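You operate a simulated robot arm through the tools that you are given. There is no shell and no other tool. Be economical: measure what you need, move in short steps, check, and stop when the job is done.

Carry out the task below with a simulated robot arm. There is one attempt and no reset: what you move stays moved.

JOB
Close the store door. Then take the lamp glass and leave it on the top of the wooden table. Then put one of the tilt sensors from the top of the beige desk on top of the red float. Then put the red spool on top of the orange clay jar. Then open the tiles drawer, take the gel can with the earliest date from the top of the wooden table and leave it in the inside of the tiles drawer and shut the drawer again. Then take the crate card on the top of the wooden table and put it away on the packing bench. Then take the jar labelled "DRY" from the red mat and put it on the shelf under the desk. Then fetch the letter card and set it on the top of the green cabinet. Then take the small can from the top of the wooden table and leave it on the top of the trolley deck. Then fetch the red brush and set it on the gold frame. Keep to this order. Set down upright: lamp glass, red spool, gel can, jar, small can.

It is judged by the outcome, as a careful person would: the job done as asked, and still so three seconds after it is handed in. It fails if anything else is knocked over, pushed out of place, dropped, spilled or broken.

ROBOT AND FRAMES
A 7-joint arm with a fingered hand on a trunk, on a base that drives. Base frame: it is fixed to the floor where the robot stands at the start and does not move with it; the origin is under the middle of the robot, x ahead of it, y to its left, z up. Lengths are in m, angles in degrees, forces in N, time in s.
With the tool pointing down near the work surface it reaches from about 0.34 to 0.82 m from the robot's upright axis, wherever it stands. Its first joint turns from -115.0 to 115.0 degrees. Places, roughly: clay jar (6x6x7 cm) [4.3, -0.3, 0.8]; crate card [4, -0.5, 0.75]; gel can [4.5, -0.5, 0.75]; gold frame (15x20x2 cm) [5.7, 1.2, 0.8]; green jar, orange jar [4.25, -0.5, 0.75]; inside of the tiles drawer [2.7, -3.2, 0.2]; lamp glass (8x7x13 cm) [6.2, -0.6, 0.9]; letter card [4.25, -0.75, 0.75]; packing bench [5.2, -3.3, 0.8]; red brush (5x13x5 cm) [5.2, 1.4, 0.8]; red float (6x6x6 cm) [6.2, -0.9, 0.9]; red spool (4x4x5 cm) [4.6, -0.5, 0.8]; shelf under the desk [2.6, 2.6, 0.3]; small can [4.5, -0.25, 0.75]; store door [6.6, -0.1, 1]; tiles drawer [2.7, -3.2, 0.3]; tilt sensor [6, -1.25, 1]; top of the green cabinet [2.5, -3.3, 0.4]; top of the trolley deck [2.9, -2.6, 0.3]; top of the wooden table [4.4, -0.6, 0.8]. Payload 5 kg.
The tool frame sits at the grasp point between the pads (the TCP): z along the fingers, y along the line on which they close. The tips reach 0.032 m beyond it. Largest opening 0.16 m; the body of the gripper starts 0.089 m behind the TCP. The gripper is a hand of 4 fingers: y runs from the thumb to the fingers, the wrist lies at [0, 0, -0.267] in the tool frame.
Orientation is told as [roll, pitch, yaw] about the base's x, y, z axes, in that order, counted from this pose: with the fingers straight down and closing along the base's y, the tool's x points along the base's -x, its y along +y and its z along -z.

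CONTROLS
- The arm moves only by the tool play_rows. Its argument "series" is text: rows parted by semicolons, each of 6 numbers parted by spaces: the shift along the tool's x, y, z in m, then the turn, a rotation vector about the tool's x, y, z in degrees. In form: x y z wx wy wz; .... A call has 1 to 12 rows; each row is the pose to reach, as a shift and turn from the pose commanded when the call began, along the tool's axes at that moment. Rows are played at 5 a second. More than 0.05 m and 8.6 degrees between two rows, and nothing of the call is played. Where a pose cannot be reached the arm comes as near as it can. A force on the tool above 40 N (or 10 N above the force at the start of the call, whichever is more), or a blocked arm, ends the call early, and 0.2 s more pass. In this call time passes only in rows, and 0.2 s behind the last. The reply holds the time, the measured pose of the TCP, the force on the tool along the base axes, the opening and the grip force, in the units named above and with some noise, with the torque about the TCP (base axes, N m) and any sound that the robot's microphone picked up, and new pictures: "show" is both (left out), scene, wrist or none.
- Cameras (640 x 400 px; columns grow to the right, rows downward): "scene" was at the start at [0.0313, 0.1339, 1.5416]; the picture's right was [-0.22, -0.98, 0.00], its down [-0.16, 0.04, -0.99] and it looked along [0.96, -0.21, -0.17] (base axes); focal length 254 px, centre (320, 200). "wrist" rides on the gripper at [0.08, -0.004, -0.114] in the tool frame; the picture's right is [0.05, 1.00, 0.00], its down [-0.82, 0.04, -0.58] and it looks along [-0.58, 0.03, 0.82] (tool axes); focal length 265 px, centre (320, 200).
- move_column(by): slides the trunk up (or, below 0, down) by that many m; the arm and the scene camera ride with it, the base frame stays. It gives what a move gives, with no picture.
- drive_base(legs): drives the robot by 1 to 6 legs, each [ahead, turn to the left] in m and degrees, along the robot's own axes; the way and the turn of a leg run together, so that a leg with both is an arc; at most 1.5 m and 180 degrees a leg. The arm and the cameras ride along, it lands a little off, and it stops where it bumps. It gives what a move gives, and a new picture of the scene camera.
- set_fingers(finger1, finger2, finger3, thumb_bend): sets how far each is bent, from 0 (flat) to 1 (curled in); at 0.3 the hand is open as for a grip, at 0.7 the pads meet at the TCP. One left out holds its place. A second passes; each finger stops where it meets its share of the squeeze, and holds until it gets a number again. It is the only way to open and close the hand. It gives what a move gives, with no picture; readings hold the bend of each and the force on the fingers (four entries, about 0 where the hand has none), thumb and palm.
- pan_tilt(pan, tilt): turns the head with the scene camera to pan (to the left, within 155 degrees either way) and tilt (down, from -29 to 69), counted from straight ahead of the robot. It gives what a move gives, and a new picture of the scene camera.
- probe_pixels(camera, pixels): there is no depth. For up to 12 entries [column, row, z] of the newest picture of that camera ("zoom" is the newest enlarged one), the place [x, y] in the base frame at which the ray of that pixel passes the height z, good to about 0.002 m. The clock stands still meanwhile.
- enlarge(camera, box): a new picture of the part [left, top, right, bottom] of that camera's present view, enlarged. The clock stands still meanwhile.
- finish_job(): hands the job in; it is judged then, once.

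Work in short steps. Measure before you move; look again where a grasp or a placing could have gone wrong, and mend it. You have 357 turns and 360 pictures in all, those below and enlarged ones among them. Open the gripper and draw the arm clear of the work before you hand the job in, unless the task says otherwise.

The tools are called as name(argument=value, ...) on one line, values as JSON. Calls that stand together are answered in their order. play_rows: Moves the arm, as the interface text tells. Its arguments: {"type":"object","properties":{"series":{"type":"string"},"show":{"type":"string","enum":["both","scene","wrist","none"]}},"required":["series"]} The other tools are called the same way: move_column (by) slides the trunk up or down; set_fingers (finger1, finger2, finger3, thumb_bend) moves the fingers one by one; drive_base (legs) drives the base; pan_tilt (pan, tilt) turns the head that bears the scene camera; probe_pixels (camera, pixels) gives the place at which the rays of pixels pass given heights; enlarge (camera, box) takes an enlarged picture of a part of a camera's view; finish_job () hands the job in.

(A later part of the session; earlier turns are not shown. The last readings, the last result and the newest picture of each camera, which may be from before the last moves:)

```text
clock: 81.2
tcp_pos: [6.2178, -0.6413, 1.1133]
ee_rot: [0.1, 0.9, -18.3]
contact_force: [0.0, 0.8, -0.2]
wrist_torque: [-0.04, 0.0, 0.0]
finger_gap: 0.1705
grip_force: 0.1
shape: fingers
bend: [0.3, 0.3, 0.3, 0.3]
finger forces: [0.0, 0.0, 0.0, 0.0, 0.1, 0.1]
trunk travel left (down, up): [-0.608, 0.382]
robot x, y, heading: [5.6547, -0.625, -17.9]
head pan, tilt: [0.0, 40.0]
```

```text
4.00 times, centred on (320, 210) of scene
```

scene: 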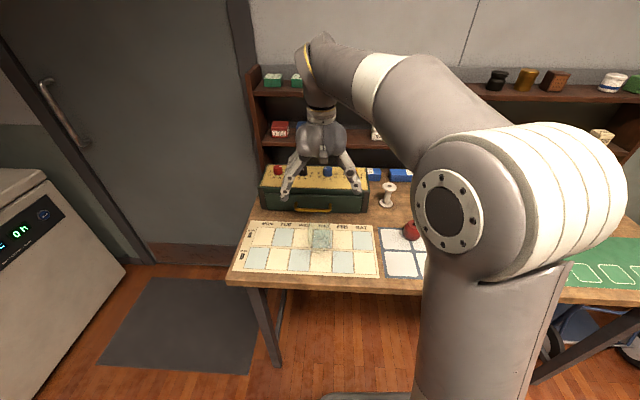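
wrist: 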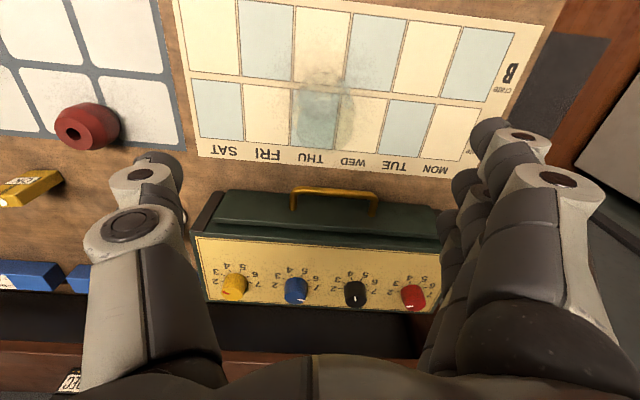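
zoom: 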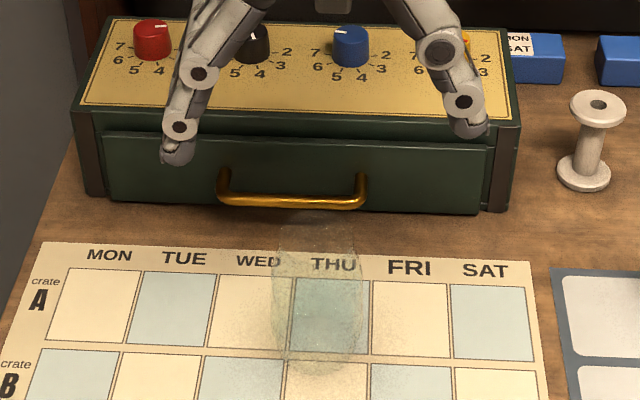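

Alignment is good within a few mm. I descend to z≈0.92 straddling the glass.

play_rows(series="-0.003 0.003 0.04 0 0 0; -0.003 0.003 0.08 0 0 0; -0.004 0.003 0.12 0 0 0; -0.004 0.003 0.16 0 0 0; -0.004 0.003 0.193 0 0 0")

```text
clock: 82.4
tcp_pos: [6.2188, -0.6399, 0.921]
ee_rot: [0.2, 0.9, -18.2]
contact_force: [0.6, -0.5, 0.2]
wrist_torque: [-0.02, 0.02, 0.0]
finger_gap: 0.1704
grip_force: 0.1
shape: fingers
bend: [0.3, 0.3, 0.3, 0.3]
finger forces: [0.0, 0.0, 0.1, 0.1, 0.0, 0.1]
trunk travel left (down, up): [-0.608, 0.382]
robot x, y, heading: [5.6548, -0.6191, -17.8]
head pan, tilt: [0.0, 40.0]
```

scene: 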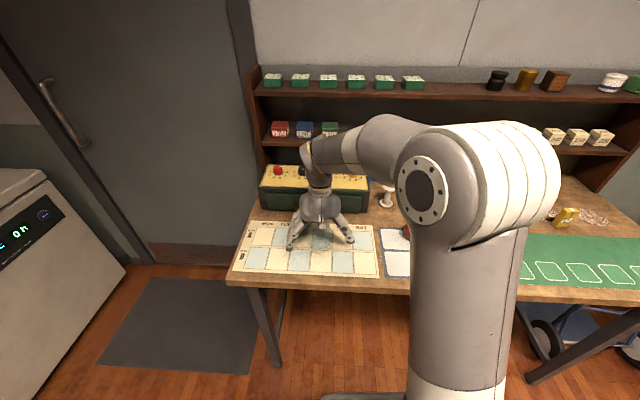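
wrist: 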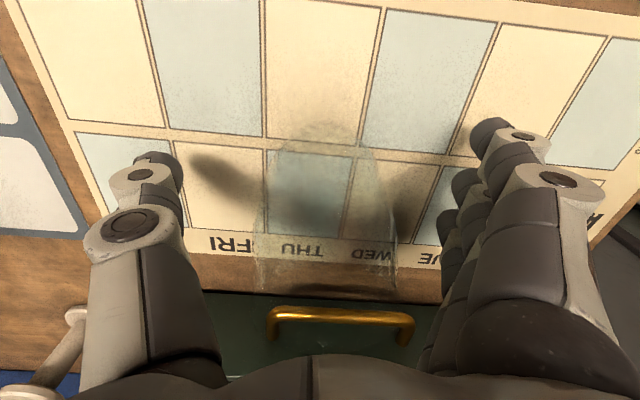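

The glass sits centred between the fingers (cols 262–395). I close gradually.

set_fingers(finger1=0.45, finger2=0.45, finger3=0.45, thumb_bend=0.45)

set_fingers(finger1=0.52, finger2=0.52, finger3=0.52, thumb_bend=0.52)

```text
clock: 83.4
tcp_pos: [6.2181, -0.6391, 0.9216]
ee_rot: [0.1, 1.0, -18.2]
contact_force: [-0.4, 0.2, 0.8]
wrist_torque: [0.0, 0.01, 0.01]
finger_gap: 0.1124
grip_force: 0.0
shape: fingers
bend: [0.45, 0.45, 0.45, 0.45]
finger forces: [0.0, 0.1, 0.1, 0.0, 0.0, 0.0]
trunk travel left (down, up): [-0.608, 0.382]
robot x, y, heading: [5.6576, -0.6244, -17.9]
head pan, tilt: [0.0, 40.0]
```

```text
clock: 84.4
tcp_pos: [6.2179, -0.6388, 0.9227]
ee_rot: [0.1, 0.9, -18.4]
contact_force: [-0.7, -0.3, 0.8]
wrist_torque: [0.0, -0.01, -0.02]
finger_gap: 0.0843
grip_force: 0.3
shape: fingers
bend: [0.52, 0.51, 0.52, 0.52]
finger forces: [0.0, 0.4, 0.1, 0.0, 0.0, 0.0]
trunk travel left (down, up): [-0.608, 0.382]
robot x, y, heading: [5.6608, -0.6211, -17.6]
head pan, tilt: [0.0, 40.0]
```

Finger 2 just touches at gap 0.084. I close a bit further.

set_fingers(finger1=0.56, finger2=0.56, finger3=0.56, thumb_bend=0.56)

set_fingers(finger1=0.62, finger2=0.62, finger3=0.62, thumb_bend=0.62)

enlarge(camera="wrist", box=[60, 0, 620, 350])

```text
clock: 85.4
tcp_pos: [6.2178, -0.639, 0.9223]
ee_rot: [0.2, 0.9, -18.3]
contact_force: [-0.3, -0.1, -0.5]
wrist_torque: [0.0, 0.02, 0.01]
finger_gap: 0.0722
grip_force: 3.3
shape: fingers
bend: [0.56, 0.53, 0.55, 0.55]
finger forces: [0.0, 2.3, 1.2, 0.0, 3.5, 0.0]
trunk travel left (down, up): [-0.608, 0.382]
robot x, y, heading: [5.658, -0.6194, -17.7]
head pan, tilt: [0.0, 40.0]
```

```text
clock: 86.4
tcp_pos: [6.2193, -0.64, 0.9222]
ee_rot: [0.2, 0.9, -18.3]
contact_force: [-0.7, 0.5, -0.4]
wrist_torque: [0.01, 0.0, 0.02]
finger_gap: 0.0608
grip_force: 12.8
shape: fingers
bend: [0.62, 0.54, 0.56, 0.58]
finger forces: [0.0, 6.6, 6.4, 0.1, 13.5, 0.0]
trunk travel left (down, up): [-0.608, 0.382]
robot x, y, heading: [5.6552, -0.6194, -17.5]
head pan, tilt: [0.0, 40.0]
```

```text
1.14 times, centred on (340, 175) of wrist
```

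zoom: 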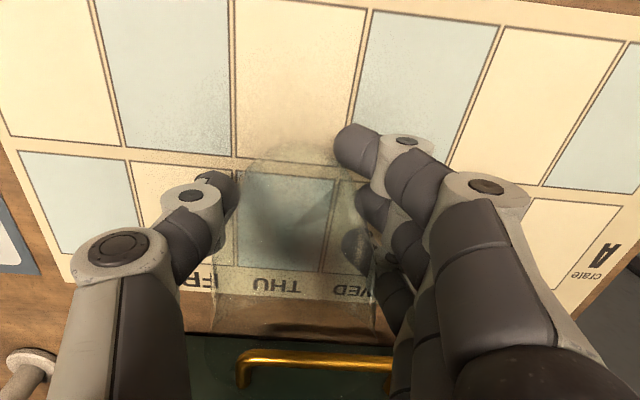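

Fingers 2, 3 and the thumb hold with 13 N. I lift gently.

play_rows(series="0 0 -0.03 0 0 0; 0 0 -0.06 0 0 0; 0 0 -0.1 0 0 0; 0 0 -0.14 0 0 0; 0 0 -0.18 0 0 0; 0 0 -0.22 0 0 0")

```text
clock: 87.8
tcp_pos: [6.2212, -0.6407, 1.1404]
ee_rot: [0.1, 1.0, -18.4]
contact_force: [-0.1, 0.3, -1.5]
wrist_torque: [-0.01, -0.01, -0.01]
finger_gap: 0.0606
grip_force: 13.7
shape: fingers
bend: [0.62, 0.54, 0.56, 0.58]
finger forces: [0.1, 6.6, 6.5, 0.1, 13.5, 0.0]
trunk travel left (down, up): [-0.608, 0.382]
robot x, y, heading: [5.6581, -0.6255, -17.9]
head pan, tilt: [0.0, 40.0]
```

scene: 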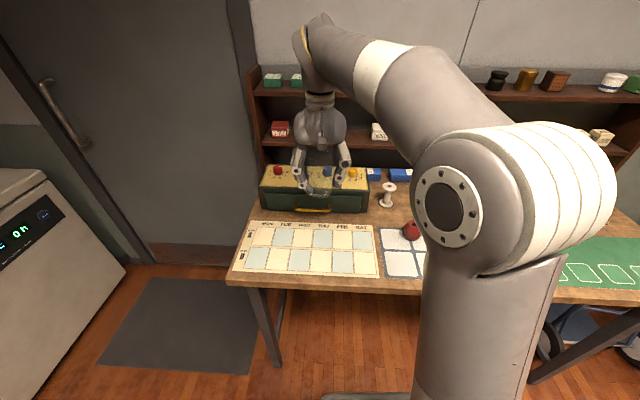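
wrist: 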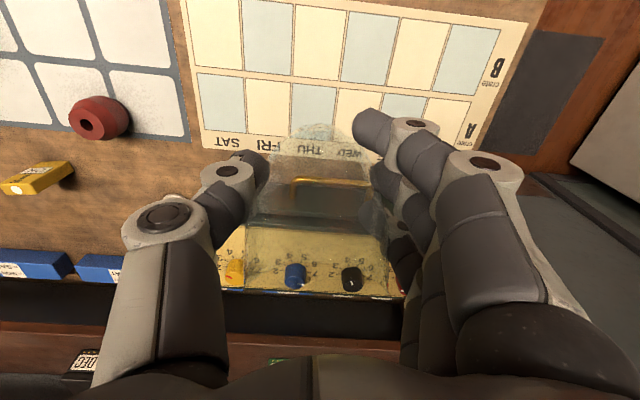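

The glass is held. I look back at the wooden table behind me for a free spot.

pan_tilt(pan=155, tilt=30)

pan_tilt(pan=-150, tilt=30)

```text
clock: 90.2
tcp_pos: [6.2212, -0.6393, 1.14]
ee_rot: [0.1, 0.9, -18.3]
contact_force: [0.8, -0.4, -2.3]
wrist_torque: [-0.02, 0.01, -0.01]
finger_gap: 0.0611
grip_force: 13.1
shape: fingers
bend: [0.62, 0.54, 0.56, 0.58]
finger forces: [0.0, 6.5, 6.4, 0.0, 13.6, 0.0]
trunk travel left (down, up): [-0.608, 0.382]
robot x, y, heading: [5.6558, -0.6254, -17.7]
head pan, tilt: [154.7, 30.0]
```

scene: 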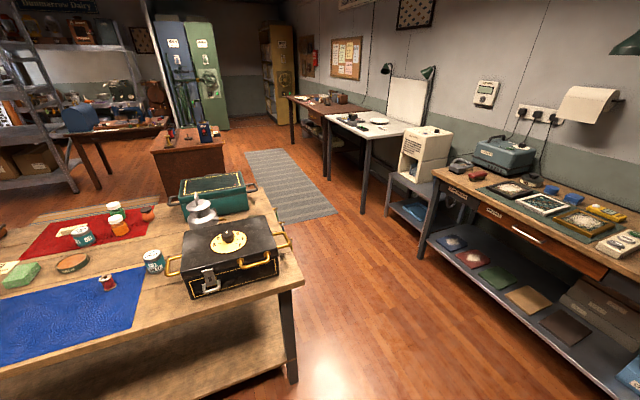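

```text
clock: 94.4
tcp_pos: [6.222, -0.6416, 1.1394]
ee_rot: [0.0, 0.9, -18.3]
contact_force: [-0.7, -0.7, -1.7]
wrist_torque: [-0.01, -0.02, -0.01]
finger_gap: 0.0608
grip_force: 12.9
shape: fingers
bend: [0.62, 0.54, 0.56, 0.58]
finger forces: [0.0, 6.5, 6.5, 0.0, 13.4, 0.1]
trunk travel left (down, up): [-0.608, 0.382]
robot x, y, heading: [5.6583, -0.621, -17.8]
head pan, tilt: [-150.0, 30.0]
```

scene: 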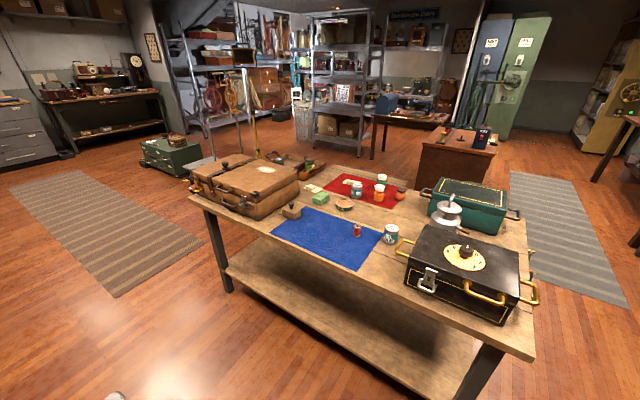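

I enlarge the table and probe its extents to choose a free spot.

enlarge(camera="scene", box=[170, 140, 550, 377])

probe_pixels(camera="scene", pixels=[[190, 196, 0.78], [535, 358, 0.78], [525, 222, 0.78], [356, 272, 0.78], [270, 233, 0.78], [384, 230, 0.78], [312, 207, 0.78], [390, 242, 0.78], [222, 292, 0], [400, 280, 0.78], [244, 228, 0.78], [405, 285, 0.78]])

```text
1.68 times, centred on (360, 258) of scene
```

zoom: 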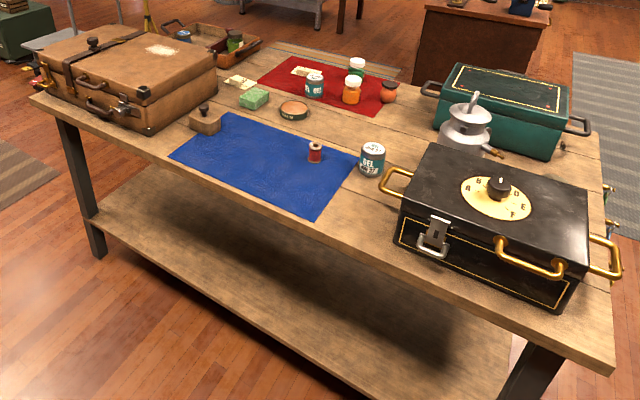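

```text
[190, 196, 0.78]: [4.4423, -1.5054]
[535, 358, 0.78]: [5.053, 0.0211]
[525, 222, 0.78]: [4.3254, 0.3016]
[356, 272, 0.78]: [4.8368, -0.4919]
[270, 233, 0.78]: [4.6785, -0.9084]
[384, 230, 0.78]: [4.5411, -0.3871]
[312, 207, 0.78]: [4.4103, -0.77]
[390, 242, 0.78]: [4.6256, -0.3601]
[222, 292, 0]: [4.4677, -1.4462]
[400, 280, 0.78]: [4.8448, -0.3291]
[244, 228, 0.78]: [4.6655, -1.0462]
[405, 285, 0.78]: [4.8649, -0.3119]
```

A free bare spot lies between the blue mat's front corner and the black box, about (4.80, −0.40). I raise the glass and turn the robot round to face the table.

play_rows(series="0 -0.03 -0.03 0 0 0; 0 -0.06 -0.06 0 0 0; 0 -0.09 -0.09 0 0 0; 0 -0.12 -0.12 0 0 0; 0 -0.15 -0.12 0 0 0", show="none")

drive_base(legs=[[0, 90], [0, 88], [0.15, 0]])

pan_tilt(pan=0, tilt=45)

enlarge(camera="wrist", box=[0, 0, 640, 400])

```text
clock: 95.6
tcp_pos: [6.1762, -0.7869, 1.2601]
ee_rot: [0.2, 0.9, -18.4]
contact_force: [0.2, 0.3, -1.1]
wrist_torque: [-0.02, -0.03, 0.0]
finger_gap: 0.0607
grip_force: 13.2
shape: fingers
bend: [0.62, 0.54, 0.56, 0.58]
finger forces: [0.0, 6.6, 6.5, 0.0, 13.5, 0.1]
trunk travel left (down, up): [-0.608, 0.382]
robot x, y, heading: [5.6553, -0.6216, -17.5]
head pan, tilt: [-150.0, 30.0]
```

```text
clock: 104.4
tcp_pos: [5.0166, -0.3536, 1.2598]
ee_rot: [0.0, 1.0, 156.2]
contact_force: [-0.3, 0.7, -2.0]
wrist_torque: [0.0, -0.03, 0.02]
finger_gap: 0.0605
grip_force: 12.2
shape: fingers
bend: [0.62, 0.55, 0.56, 0.58]
finger forces: [0.1, 6.2, 6.3, 0.0, 13.1, 0.1]
trunk travel left (down, up): [-0.608, 0.382]
robot x, y, heading: [5.5182, -0.5679, 156.5]
head pan, tilt: [-150.0, 30.0]
```

scene: 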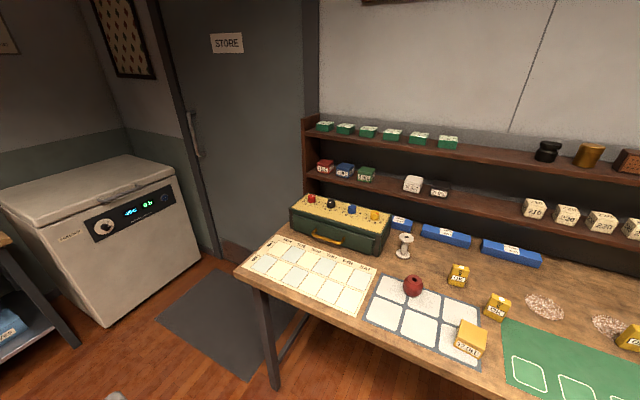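

```text
clock: 106.7
tcp_pos: [5.0168, -0.3524, 1.2608]
ee_rot: [0.1, 0.9, 156.2]
contact_force: [0.3, 0.5, -2.0]
wrist_torque: [-0.01, -0.03, -0.03]
finger_gap: 0.0604
grip_force: 13.2
shape: fingers
bend: [0.62, 0.55, 0.56, 0.58]
finger forces: [0.1, 6.1, 6.3, 0.0, 13.1, 0.1]
trunk travel left (down, up): [-0.608, 0.382]
robot x, y, heading: [5.518, -0.5643, 156.8]
head pan, tilt: [0.0, 45.0]
```

scene: 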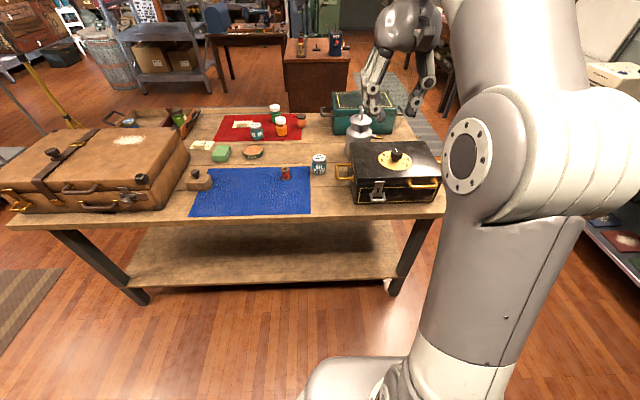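

```text
1.00 times, centred on (320, 200) of wrist (not enlarged: the box is as wide or as high as the picture)
```

zoom: 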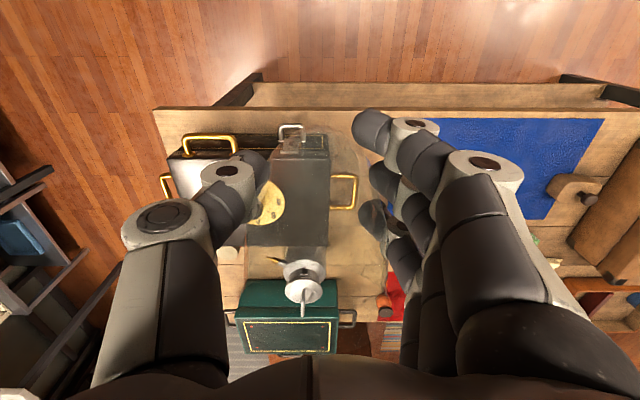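

I cross-check table height with the mat's front-left corner in both views and measure the gap.

probe_pixels(camera="zoom", pixels=[[605, 118, 0.7], [605, 118, 0.75], [605, 118, 0.8]])

enlarge(camera="scene", box=[180, 100, 440, 240])

probe_pixels(camera="scene", pixels=[[190, 216, 0.7], [190, 216, 0.75], [190, 216, 0.8], [311, 213, 0.75], [311, 167, 0.75], [354, 203, 0.75], [329, 218, 0.75], [319, 174, 0.75]])

```text
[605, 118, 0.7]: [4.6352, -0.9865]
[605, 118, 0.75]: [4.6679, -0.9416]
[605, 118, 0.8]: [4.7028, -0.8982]
```

```text
2.46 times, centred on (310, 170) of scene
```

zoom: 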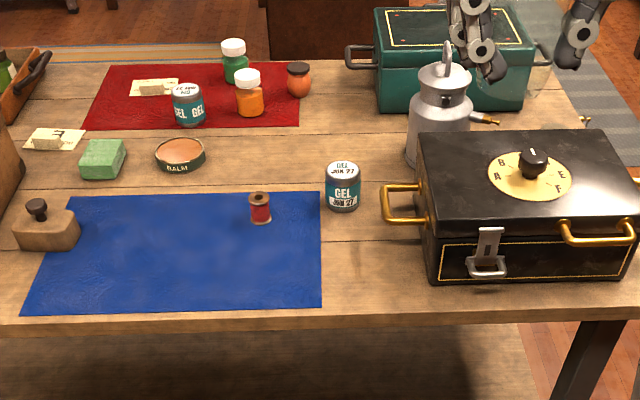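

```text
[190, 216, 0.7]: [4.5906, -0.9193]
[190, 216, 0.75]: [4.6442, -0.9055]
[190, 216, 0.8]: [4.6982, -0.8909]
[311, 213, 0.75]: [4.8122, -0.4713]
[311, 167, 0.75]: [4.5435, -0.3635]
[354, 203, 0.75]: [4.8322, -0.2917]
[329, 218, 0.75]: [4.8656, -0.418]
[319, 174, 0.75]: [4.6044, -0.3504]
```

Both views match at z≈0.80 for the tabletop. I probe the chosen spot.

probe_pixels(camera="scene", pixels=[[331, 200, 0.8], [311, 215, 0.8], [357, 203, 0.8], [331, 216, 0.8], [319, 173, 0.8], [337, 176, 0.88]])

```text
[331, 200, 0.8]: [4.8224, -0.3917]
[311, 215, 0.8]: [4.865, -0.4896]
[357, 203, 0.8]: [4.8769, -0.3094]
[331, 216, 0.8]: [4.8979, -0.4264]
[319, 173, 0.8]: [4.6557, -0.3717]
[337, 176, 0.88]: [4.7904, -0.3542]
```

Target spot (4.84, −0.41). I move horizontally above it, then down partway and check.

play_rows(series="-0.035 0.03 0 0 0 0; -0.07 0.06 0 0 0 0; -0.105 0.09 0.02 0 0 0; -0.138 0.124 0.04 0 0 0; -0.138 0.124 0.08 0 0 0; -0.138 0.124 0.12 0 0 0; -0.138 0.124 0.16 0 0 0; -0.138 0.124 0.2 0 0 0; -0.138 0.124 0.24 0 0 0; -0.138 0.124 0.28 0 0 0")

```text
refused: row 3 steps farther than a row can; nothing moved
```

play_rows(series="-0.03 0.027 0 0 0 0; -0.06 0.054 0 0 0 0; -0.09 0.081 0 0 0 0; -0.115 0.103 0.03 0 0 0; -0.138 0.124 0.06 0 0 0; -0.138 0.124 0.1 0 0 0; -0.138 0.124 0.14 0 0 0; -0.138 0.124 0.18 0 0 0; -0.138 0.124 0.22 0 0 0; -0.138 0.124 0.26 0 0 0")

```text
clock: 108.9
tcp_pos: [4.8434, -0.4111, 0.9972]
ee_rot: [0.2, 0.9, 156.2]
contact_force: [0.0, -0.1, -1.0]
wrist_torque: [0.0, 0.0, -0.02]
finger_gap: 0.0605
grip_force: 12.2
shape: fingers
bend: [0.62, 0.55, 0.57, 0.58]
finger forces: [0.0, 5.8, 6.1, 0.0, 12.7, 0.0]
out of reach, approached as far as the arm can: row 3, 4, 5
trunk travel left (down, up): [-0.608, 0.382]
robot x, y, heading: [5.5211, -0.5644, 156.7]
head pan, tilt: [0.0, 45.0]
```

scene: 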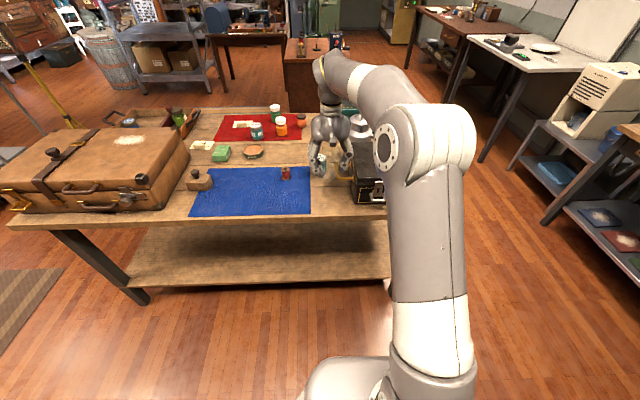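
wrist: 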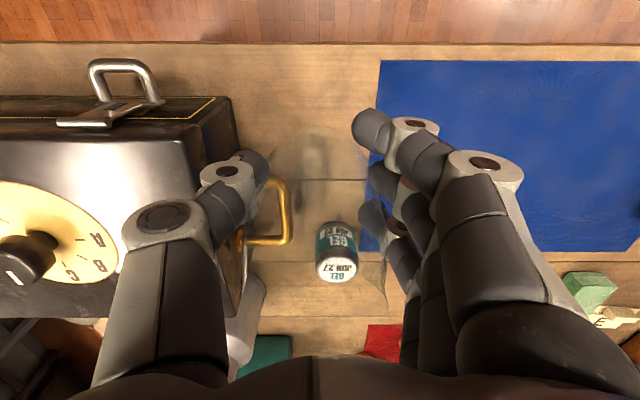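

The thumb's base would come close to the black box on descent. I turn the hand 60° (thumb toward me) and shift 1.5 cm toward the mat before lowering.

play_rows(series="0 0.008 -0.02 0 0 8; 0 0.015 -0.03 0 0 16; 0 0.015 -0.03 0 0 24; 0 0.015 -0.03 0 0 32; 0 0.015 -0.03 0 0 40; 0 0.015 -0.03 0 0 48; 0 0.015 -0.03 0 0 56; 0 0.015 -0.03 0 0 64; 0 0.015 -0.03 0 0 72")

```text
clock: 110.9
tcp_pos: [4.8386, -0.426, 1.0289]
ee_rot: [-0.9, 0.2, 84.2]
contact_force: [0.6, 0.6, -0.8]
wrist_torque: [-0.02, 0.0, -0.01]
finger_gap: 0.0607
grip_force: 12.0
shape: fingers
bend: [0.62, 0.55, 0.56, 0.58]
finger forces: [0.1, 5.9, 6.1, 0.0, 12.7, 0.1]
trunk travel left (down, up): [-0.608, 0.382]
robot x, y, heading: [5.522, -0.564, 156.9]
head pan, tilt: [0.0, 45.0]
```

scene: 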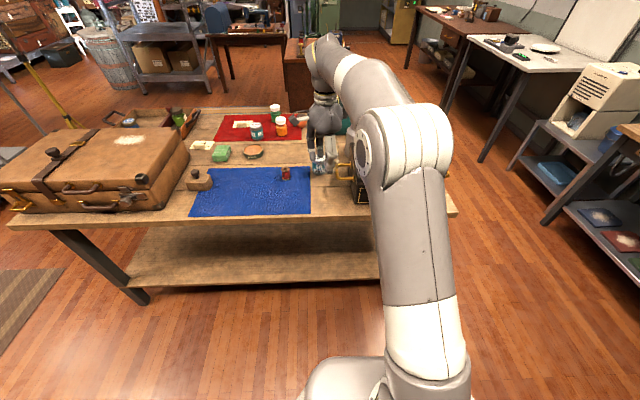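
wrist: 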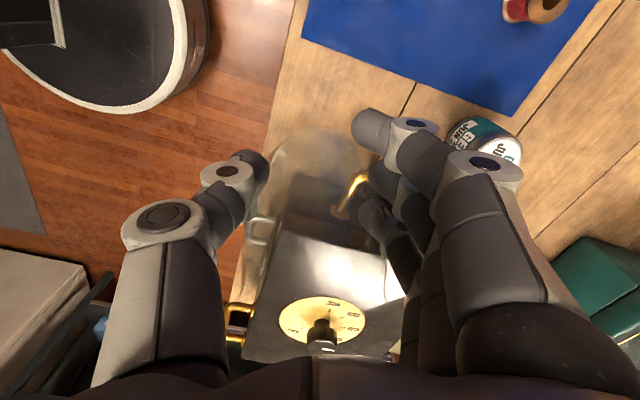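

Now the box is ahead of the hand with clearance. I lower with a small shift away from the box handle.

play_rows(series="0.008 -0.006 0.03 0 0 0; 0.008 -0.006 0.06 0 0 0; 0.008 -0.006 0.09 0 0 0; 0.008 -0.006 0.12 0 0 0; 0.008 -0.006 0.14 0 0 0")

```text
clock: 112.1
tcp_pos: [4.8454, -0.4361, 0.8871]
ee_rot: [-0.9, 0.4, 84.1]
contact_force: [-0.6, 0.0, -1.5]
wrist_torque: [0.01, 0.03, 0.01]
finger_gap: 0.0605
grip_force: 12.3
shape: fingers
bend: [0.62, 0.55, 0.57, 0.58]
finger forces: [0.0, 6.1, 6.2, 0.1, 13.0, 0.0]
trunk travel left (down, up): [-0.608, 0.382]
robot x, y, heading: [5.518, -0.563, 156.8]
head pan, tilt: [0.0, 45.0]
```

scene: 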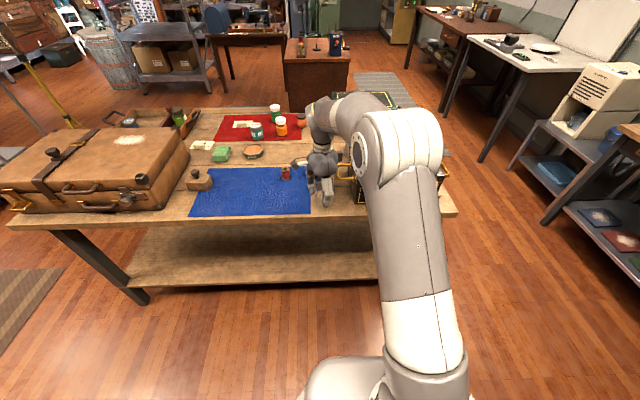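
wrist: 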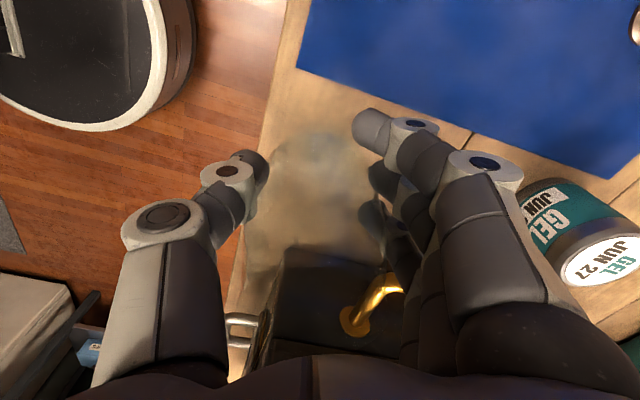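

Clear so far. I lower the last centimetre in fine steps until touch.

play_rows(series="0 0 0.004 0 0 0; 0 0 0.008 0 0 0; 0 0 0.011 0 0 0", show="none")

```text
clock: 112.9
tcp_pos: [4.846, -0.4354, 0.8772]
ee_rot: [-0.9, 0.3, 84.2]
contact_force: [1.2, -0.1, -1.5]
wrist_torque: [-0.02, 0.04, -0.01]
finger_gap: 0.0603
grip_force: 12.8
shape: fingers
bend: [0.62, 0.55, 0.57, 0.58]
finger forces: [0.0, 6.1, 6.3, 0.1, 12.8, 0.1]
trunk travel left (down, up): [-0.608, 0.382]
robot x, y, heading: [5.5197, -0.5618, 156.6]
head pan, tilt: [0.0, 45.0]
```

play_rows(series="0 0 0.003 0 0 0; 0 0 0.006 0 0 0; 0 0 0.008 0 0 0", show="none")

```text
clock: 113.7
tcp_pos: [4.8465, -0.4359, 0.8693]
ee_rot: [-1.0, 0.3, 84.2]
contact_force: [-0.2, -0.3, -1.3]
wrist_torque: [0.01, -0.01, 0.0]
finger_gap: 0.0604
grip_force: 12.7
shape: fingers
bend: [0.62, 0.55, 0.57, 0.58]
finger forces: [0.0, 6.1, 6.3, 0.1, 12.9, 0.1]
trunk travel left (down, up): [-0.608, 0.382]
robot x, y, heading: [5.5196, -0.563, 156.7]
head pan, tilt: [0.0, 45.0]
```

No touch yet (force unchanged); I continue by small steps.

play_rows(series="0 0 0.002 0 0 0; 0 0 0.004 0 0 0; 0 0 0.006 0 0 0; 0 0 0.008 0 0 0", show="wrist")

```text
clock: 114.7
tcp_pos: [4.8453, -0.4361, 0.8606]
ee_rot: [-0.8, 0.3, 84.2]
contact_force: [-0.3, 0.5, -0.2]
wrist_torque: [-0.01, 0.01, 0.0]
finger_gap: 0.0605
grip_force: 12.4
shape: fingers
bend: [0.62, 0.55, 0.56, 0.58]
finger forces: [0.0, 6.1, 6.2, 0.0, 13.0, 0.0]
trunk travel left (down, up): [-0.608, 0.382]
robot x, y, heading: [5.5237, -0.567, 156.7]
head pan, tilt: [0.0, 45.0]
```

wrist: 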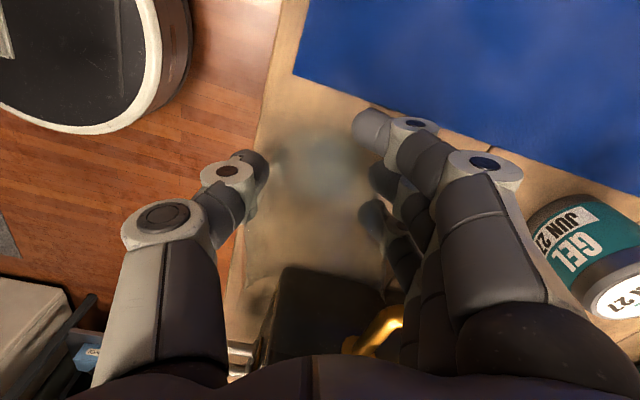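

Load went from about −1.4 to −0.2 N: touching. One more couple of mm to confirm.

play_rows(series="0 0 0.0015 0 0 0; 0 0 0.003 0 0 0", show="none")

```text
clock: 115.3
tcp_pos: [4.8449, -0.436, 0.8603]
ee_rot: [-0.7, 0.3, 84.2]
contact_force: [-0.7, -0.1, 10.4]
wrist_torque: [0.0, -0.08, 0.02]
finger_gap: 0.0606
grip_force: 13.6
shape: fingers
bend: [0.62, 0.55, 0.57, 0.58]
finger forces: [0.0, 6.5, 6.5, 0.0, 14.6, 0.0]
trunk travel left (down, up): [-0.608, 0.382]
robot x, y, heading: [5.5176, -0.5627, 156.5]
head pan, tilt: [0.0, 45.0]
```

Contact confirmed. I ease up 2 mm, open the fingers partway evenly, then rise.

play_rows(series="0 0 -0.002 0 0 0", show="none")

set_fingers(finger1=0.52, finger2=0.5, finger3=0.52, thumb_bend=0.54)

set_fingers(finger1=0.47, finger2=0.47, finger3=0.47, thumb_bend=0.47)

enlarge(camera="wrist", box=[100, 0, 600, 350])

```text
clock: 115.7
tcp_pos: [4.8455, -0.4359, 0.8602]
ee_rot: [-1.0, 0.3, 84.2]
contact_force: [-0.4, -0.3, 4.9]
wrist_torque: [0.03, -0.03, 0.03]
finger_gap: 0.0605
grip_force: 13.2
shape: fingers
bend: [0.62, 0.55, 0.57, 0.58]
finger forces: [0.1, 6.8, 6.7, 0.0, 14.0, 0.0]
trunk travel left (down, up): [-0.608, 0.382]
robot x, y, heading: [5.5194, -0.5639, 156.7]
head pan, tilt: [0.0, 45.0]
```

```text
clock: 116.7
tcp_pos: [4.845, -0.4348, 0.8613]
ee_rot: [-0.9, 0.4, 84.1]
contact_force: [-0.2, 0.0, 0.7]
wrist_torque: [0.01, 0.0, 0.0]
finger_gap: 0.0792
grip_force: 0.1
shape: fingers
bend: [0.52, 0.5, 0.52, 0.54]
finger forces: [0.1, 0.0, 0.0, 0.0, 0.0, 0.0]
trunk travel left (down, up): [-0.608, 0.382]
robot x, y, heading: [5.5174, -0.5692, 156.7]
head pan, tilt: [0.0, 45.0]
```

```text
clock: 117.7
tcp_pos: [4.8455, -0.4343, 0.8594]
ee_rot: [-0.9, 0.3, 84.2]
contact_force: [-0.1, -0.1, -0.3]
wrist_torque: [0.0, -0.01, -0.02]
finger_gap: 0.1023
grip_force: 0.1
shape: fingers
bend: [0.47, 0.47, 0.47, 0.47]
finger forces: [0.1, 0.0, 0.1, 0.0, 0.0, 0.1]
trunk travel left (down, up): [-0.608, 0.382]
robot x, y, heading: [5.5228, -0.5695, 156.5]
head pan, tilt: [0.0, 45.0]
```

```text
1.14 times, centred on (350, 175) of wrist
```

zoom: 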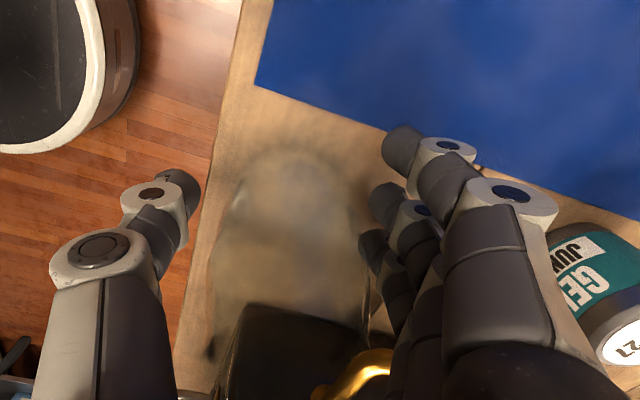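

Glass stands free. I raise straight up.

play_rows(series="0 0 -0.04 0 0 0; 0 0 -0.08 0 0 0; 0 0 -0.12 0 0 0; 0 0 -0.16 0 0 0; 0 0 -0.2 0 0 0; 0 0 -0.25 0 0 0; 0 0 -0.3 0 0 0; 0 0 -0.34 0 0 0")

enlarge(camera="scene", box=[180, 90, 440, 240])

```text
clock: 119.5
tcp_pos: [4.8505, -0.4322, 1.1986]
ee_rot: [-0.5, 0.2, 84.3]
contact_force: [0.6, -0.8, 1.6]
wrist_torque: [0.06, 0.16, 0.03]
finger_gap: 0.1029
grip_force: 0.0
shape: fingers
bend: [0.47, 0.47, 0.47, 0.47]
finger forces: [0.0, 0.0, 0.1, 0.0, 0.0, 0.1]
out of reach, approached as far as the arm can: row 8
trunk travel left (down, up): [-0.608, 0.382]
robot x, y, heading: [5.5171, -0.5657, 156.7]
head pan, tilt: [0.0, 45.0]
```

scene: 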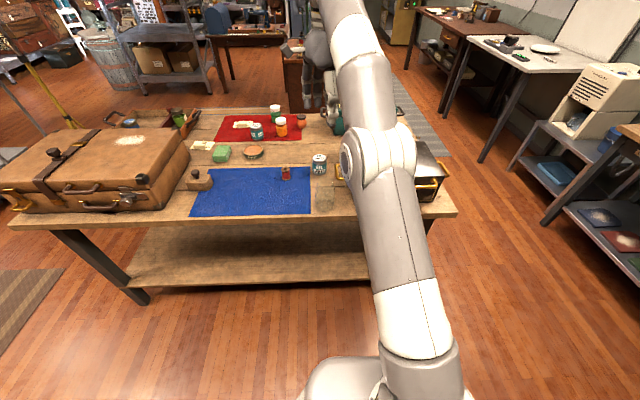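
wrist: 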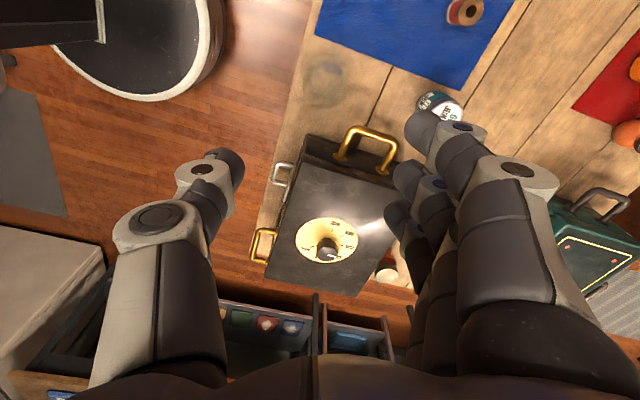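

```text
2.46 times, centred on (310, 165) of scene
```

zoom: 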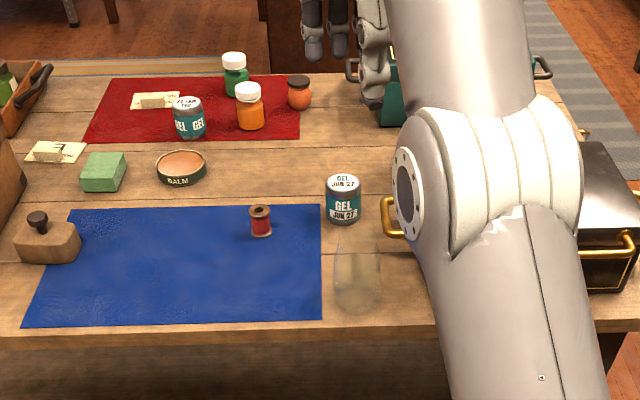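

The glass stands on bare wood at zoom (357,275). I unwind the wrist and retract, then turn back to the desk.

play_rows(series="0 0 0 0 0 -8; 0 -0.02 0 0 0 -16; 0 -0.04 -0.01 0 0 -24; 0 -0.06 -0.02 0 0 -32; 0 -0.08 -0.03 0 0 -40; 0 -0.1 -0.04 0 0 -48; 0 -0.11 -0.05 0 0 -56; 0 -0.12 -0.06 0 0 -64; 0 -0.13 -0.06 0 0 -72", show="none")

drive_base(legs=[[0, -90], [0, -85]])

```text
clock: 121.5
tcp_pos: [4.9734, -0.4467, 1.2581]
ee_rot: [0.0, 0.8, 156.2]
contact_force: [-0.2, -0.2, 0.1]
wrist_torque: [0.0, -0.01, 0.0]
finger_gap: 0.1028
grip_force: 0.0
shape: fingers
bend: [0.47, 0.47, 0.47, 0.47]
finger forces: [0.0, 0.0, 0.0, 0.0, 0.1, 0.1]
trunk travel left (down, up): [-0.608, 0.382]
robot x, y, heading: [5.5191, -0.5653, 156.6]
head pan, tilt: [0.0, 45.0]
```

```text
clock: 129.3
tcp_pos: [6.0714, -0.6266, 1.2584]
ee_rot: [0.1, 0.8, -18.2]
contact_force: [-0.2, 0.1, -0.4]
wrist_torque: [0.0, -0.01, -0.01]
finger_gap: 0.1031
grip_force: 0.0
shape: fingers
bend: [0.47, 0.47, 0.47, 0.47]
finger forces: [0.1, 0.0, 0.0, 0.0, 0.0, 0.0]
trunk travel left (down, up): [-0.608, 0.382]
robot x, y, heading: [5.5171, -0.5594, -17.6]
head pan, tilt: [0.0, 45.0]
```

scene: 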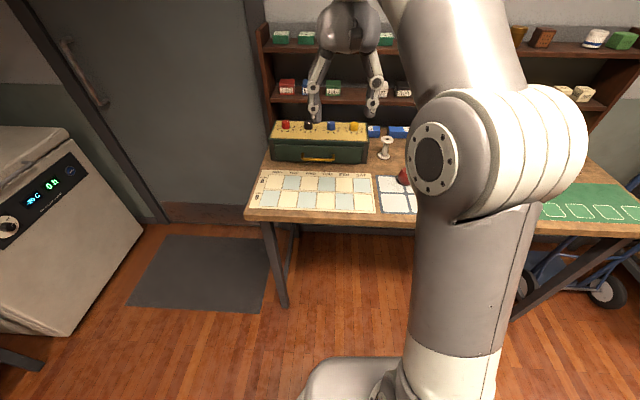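

I move right along the desk to be in front of the float and sensors.

drive_base(legs=[[0, -85], [0.42, 0], [0, 82]])

pan_tilt(pan=8, tilt=42)

enlarge(camera="wrist", box=[0, 0, 640, 400])

```text
clock: 139.1
tcp_pos: [5.9759, -1.061, 1.2585]
ee_rot: [0.1, 0.9, -21.2]
contact_force: [-0.3, -0.3, 0.1]
wrist_torque: [-0.01, 0.02, 0.0]
finger_gap: 0.1029
grip_force: 0.1
shape: fingers
bend: [0.47, 0.47, 0.47, 0.47]
finger forces: [0.0, 0.0, 0.0, 0.1, 0.0, 0.0]
trunk travel left (down, up): [-0.608, 0.382]
robot x, y, heading: [5.4268, -0.9729, -20.6]
head pan, tilt: [0.0, 45.0]
```

scene: 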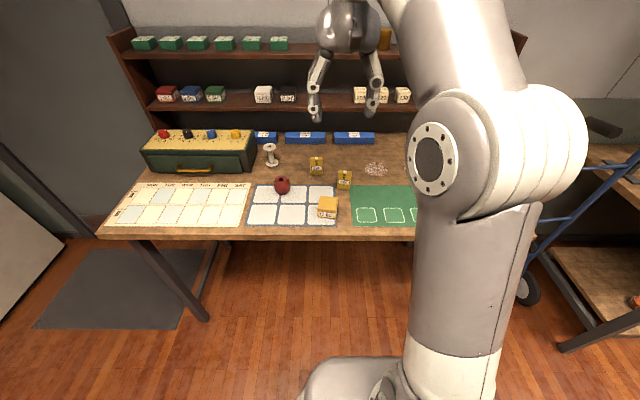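

```text
clock: 139.8
tcp_pos: [5.9746, -1.0618, 1.2583]
ee_rot: [0.1, 0.8, -21.3]
contact_force: [-0.2, -0.3, 0.3]
wrist_torque: [0.03, 0.0, 0.0]
finger_gap: 0.1027
grip_force: 0.1
shape: fingers
bend: [0.47, 0.47, 0.47, 0.47]
finger forces: [0.1, 0.0, 0.1, 0.0, 0.0, 0.0]
trunk travel left (down, up): [-0.608, 0.382]
robot x, y, heading: [5.425, -0.9678, -20.8]
head pan, tilt: [8.0, 42.0]
```

scene: 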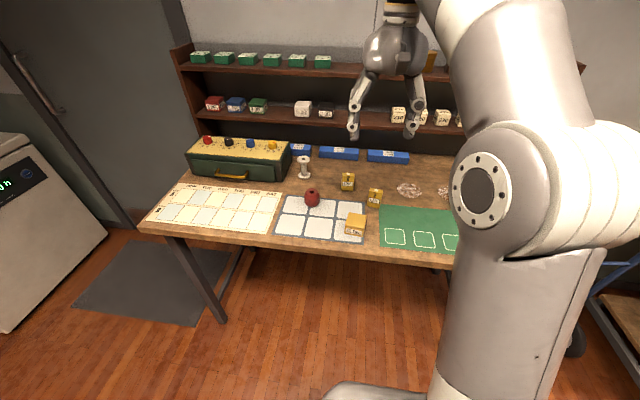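

```text
1.00 times, centred on (320, 200) of wrist (not enlarged: the box is as wide or as high as the picture)
```

zoom: 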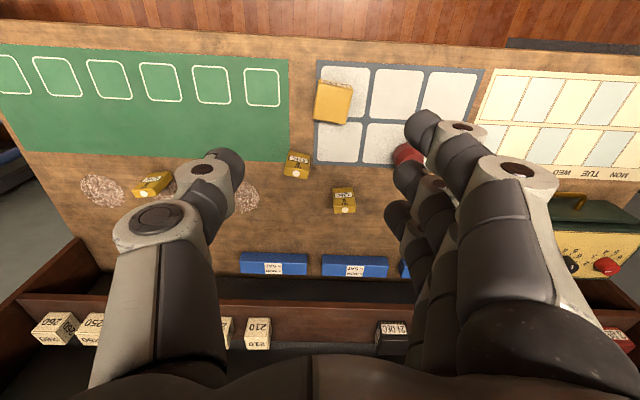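

Several yellow items. I enlarge both views to read them.

enlarge(camera="scene", box=[290, 160, 450, 260])

enlarge(camera="wrist", box=[110, 70, 430, 230])

```text
4.00 times, centred on (370, 210) of scene
```

zoom: 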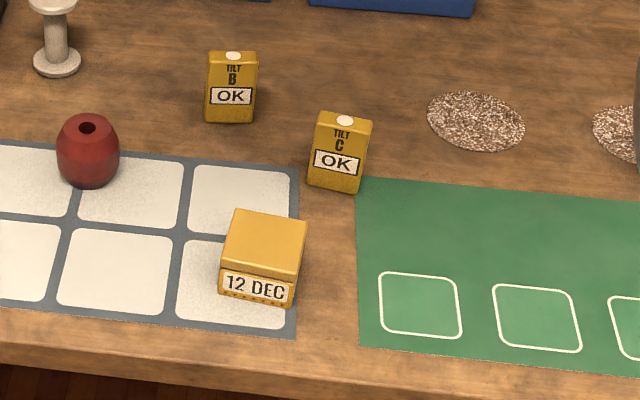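

```text
2.00 times, centred on (270, 150) of wrist
```

zoom: 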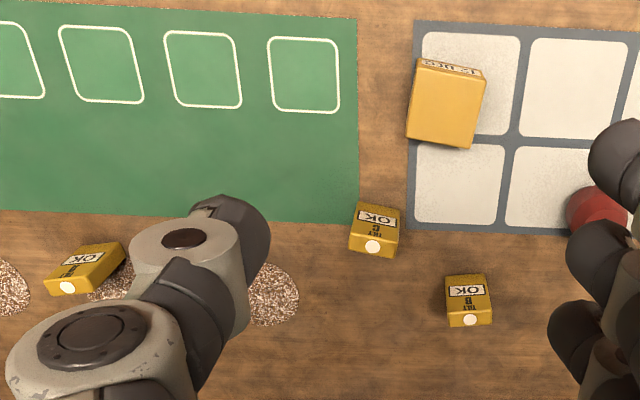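

I'll use sensor B, upright at zoom (230,88). I probe its base, top and the float in both views.

probe_pixels(camera="zoom", pixels=[[468, 278, 0.85], [447, 278, 0.85], [490, 278, 0.85], [469, 319, 0.9], [469, 303, 0.9], [375, 206, 0.85], [470, 319, 0.91]])

probe_pixels(camera="scene", pixels=[[347, 190, 0.85], [348, 174, 0.9], [312, 192, 0.91], [373, 207, 0.85], [341.5, 190, 0.85], [353.5, 190, 0.85], [311.5, 206, 0.85]])

```text
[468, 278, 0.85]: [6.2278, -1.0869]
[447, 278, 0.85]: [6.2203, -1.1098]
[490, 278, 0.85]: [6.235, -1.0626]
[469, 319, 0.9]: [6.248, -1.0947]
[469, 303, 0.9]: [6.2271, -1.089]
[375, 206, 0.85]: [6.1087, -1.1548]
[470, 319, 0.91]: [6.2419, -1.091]
```

```text
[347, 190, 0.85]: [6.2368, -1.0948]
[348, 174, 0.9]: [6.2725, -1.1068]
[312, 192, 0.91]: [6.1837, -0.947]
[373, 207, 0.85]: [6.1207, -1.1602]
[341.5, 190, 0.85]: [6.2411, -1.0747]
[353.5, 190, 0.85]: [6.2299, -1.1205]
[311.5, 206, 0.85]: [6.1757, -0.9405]
```

Sensor B: base centre ≈(6.238, −1.093), ~4.8 wide, 2.5 deep, 5 cm tall. It's at my reach limit, so I drive 0.13 m closer first.

drive_base(legs=[[0.13, 0]])

set_fingers(finger1=0.45, finger2=0.45, finger3=0.45, thumb_bend=0.45)

```text
clock: 141.0
tcp_pos: [6.0998, -1.1085, 1.2595]
ee_rot: [0.0, 1.0, -21.3]
contact_force: [-0.2, -0.8, -0.2]
wrist_torque: [0.0, 0.02, -0.01]
finger_gap: 0.1032
grip_force: 0.0
shape: fingers
bend: [0.47, 0.47, 0.47, 0.47]
finger forces: [0.0, 0.0, 0.0, 0.0, 0.0, 0.0]
trunk travel left (down, up): [-0.608, 0.382]
robot x, y, heading: [5.546, -1.0189, -20.8]
head pan, tilt: [8.0, 42.0]
```

scene: 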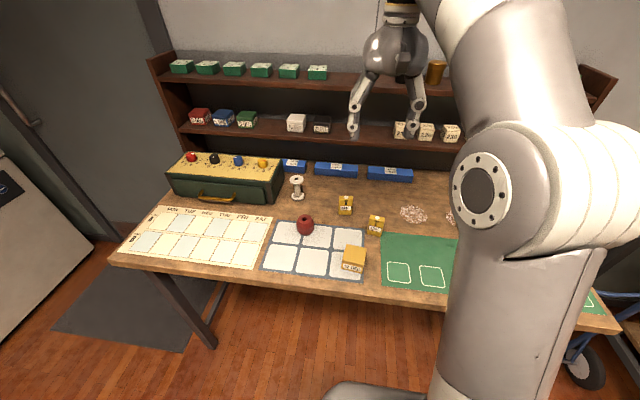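

```text
clock: 142.0
tcp_pos: [6.0992, -1.108, 1.2597]
ee_rot: [0.1, 1.0, -21.2]
contact_force: [-0.4, 0.6, 0.6]
wrist_torque: [0.0, -0.01, 0.02]
finger_gap: 0.1103
grip_force: 0.0
shape: fingers
bend: [0.45, 0.45, 0.45, 0.45]
finger forces: [0.0, 0.0, 0.0, 0.0, 0.0, 0.0]
trunk travel left (down, up): [-0.608, 0.382]
robot x, y, heading: [5.5472, -1.0128, -20.7]
head pan, tilt: [8.0, 42.0]
```

I move over sensor B while rotating the hand 86° so the thumb faces me.

play_rows(series="-0.015 0.008 0 0 0 8; -0.03 0.016 0 0 0 16; -0.045 0.024 0 0 0 24; -0.06 0.032 0.01 0 0 32; -0.075 0.04 0.03 0 0 40; -0.09 0.048 0.05 0 0 48; -0.105 0.056 0.07 0 0 56; -0.115 0.06 0.09 0 0 64; -0.12 0.064 0.11 0 0 72; -0.124 0.064 0.12 0 0 80; -0.124 0.064 0.12 0 0 86")

```text
clock: 144.4
tcp_pos: [6.2362, -1.092, 1.1366]
ee_rot: [-1.0, 0.1, -107.3]
contact_force: [0.5, 0.3, -0.8]
wrist_torque: [-0.03, 0.01, 0.01]
finger_gap: 0.1106
grip_force: 0.0
shape: fingers
bend: [0.45, 0.45, 0.45, 0.45]
finger forces: [0.0, 0.1, 0.0, 0.1, 0.0, 0.1]
trunk travel left (down, up): [-0.608, 0.382]
robot x, y, heading: [5.5509, -1.0166, -20.8]
head pan, tilt: [8.0, 42.0]
```

scene: 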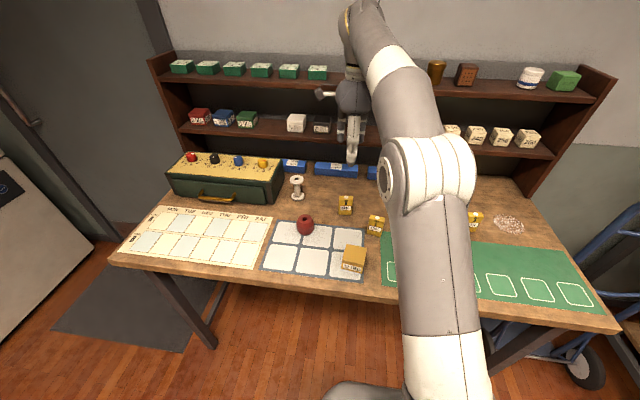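
wrist: 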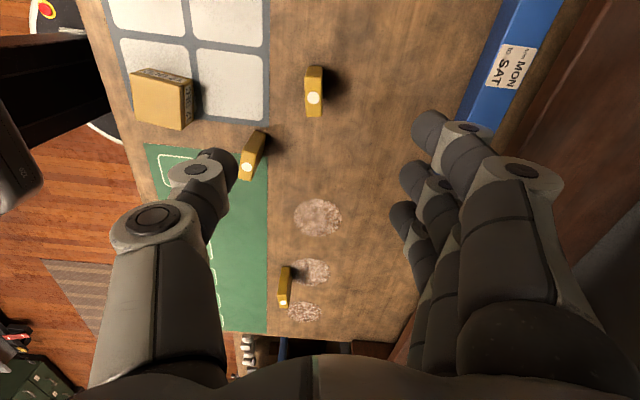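

Sensor B's top dot at (313,98) is nearly under the TCP. I shift slightly and descend in two stages.

play_rows(series="-0.004 -0.003 0.04 0 0 0; -0.007 -0.006 0.08 0 0 0; -0.007 -0.006 0.12 0 0 0; -0.007 -0.006 0.15 0 0 0", show="wrist")

```text
clock: 145.4
tcp_pos: [6.2277, -1.0983, 0.9862]
ee_rot: [-0.8, 0.1, -107.2]
contact_force: [-1.0, 0.1, -0.3]
wrist_torque: [-0.01, 0.01, -0.01]
finger_gap: 0.1109
grip_force: 0.2
shape: fingers
bend: [0.45, 0.45, 0.45, 0.45]
finger forces: [0.0, 0.1, 0.0, 0.0, 0.0, 0.0]
trunk travel left (down, up): [-0.608, 0.382]
robot x, y, heading: [5.548, -1.0159, -20.6]
head pan, tilt: [8.0, 42.0]
```

wrist: 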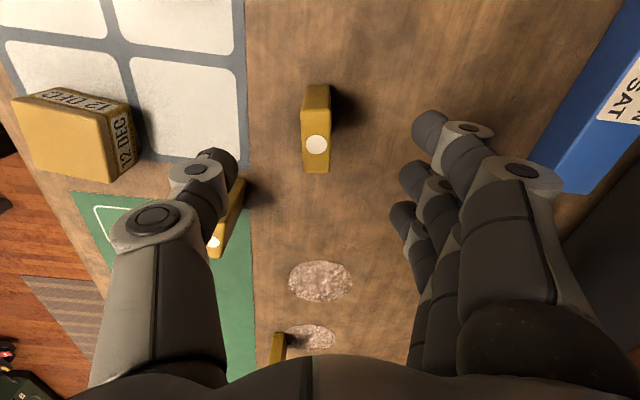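

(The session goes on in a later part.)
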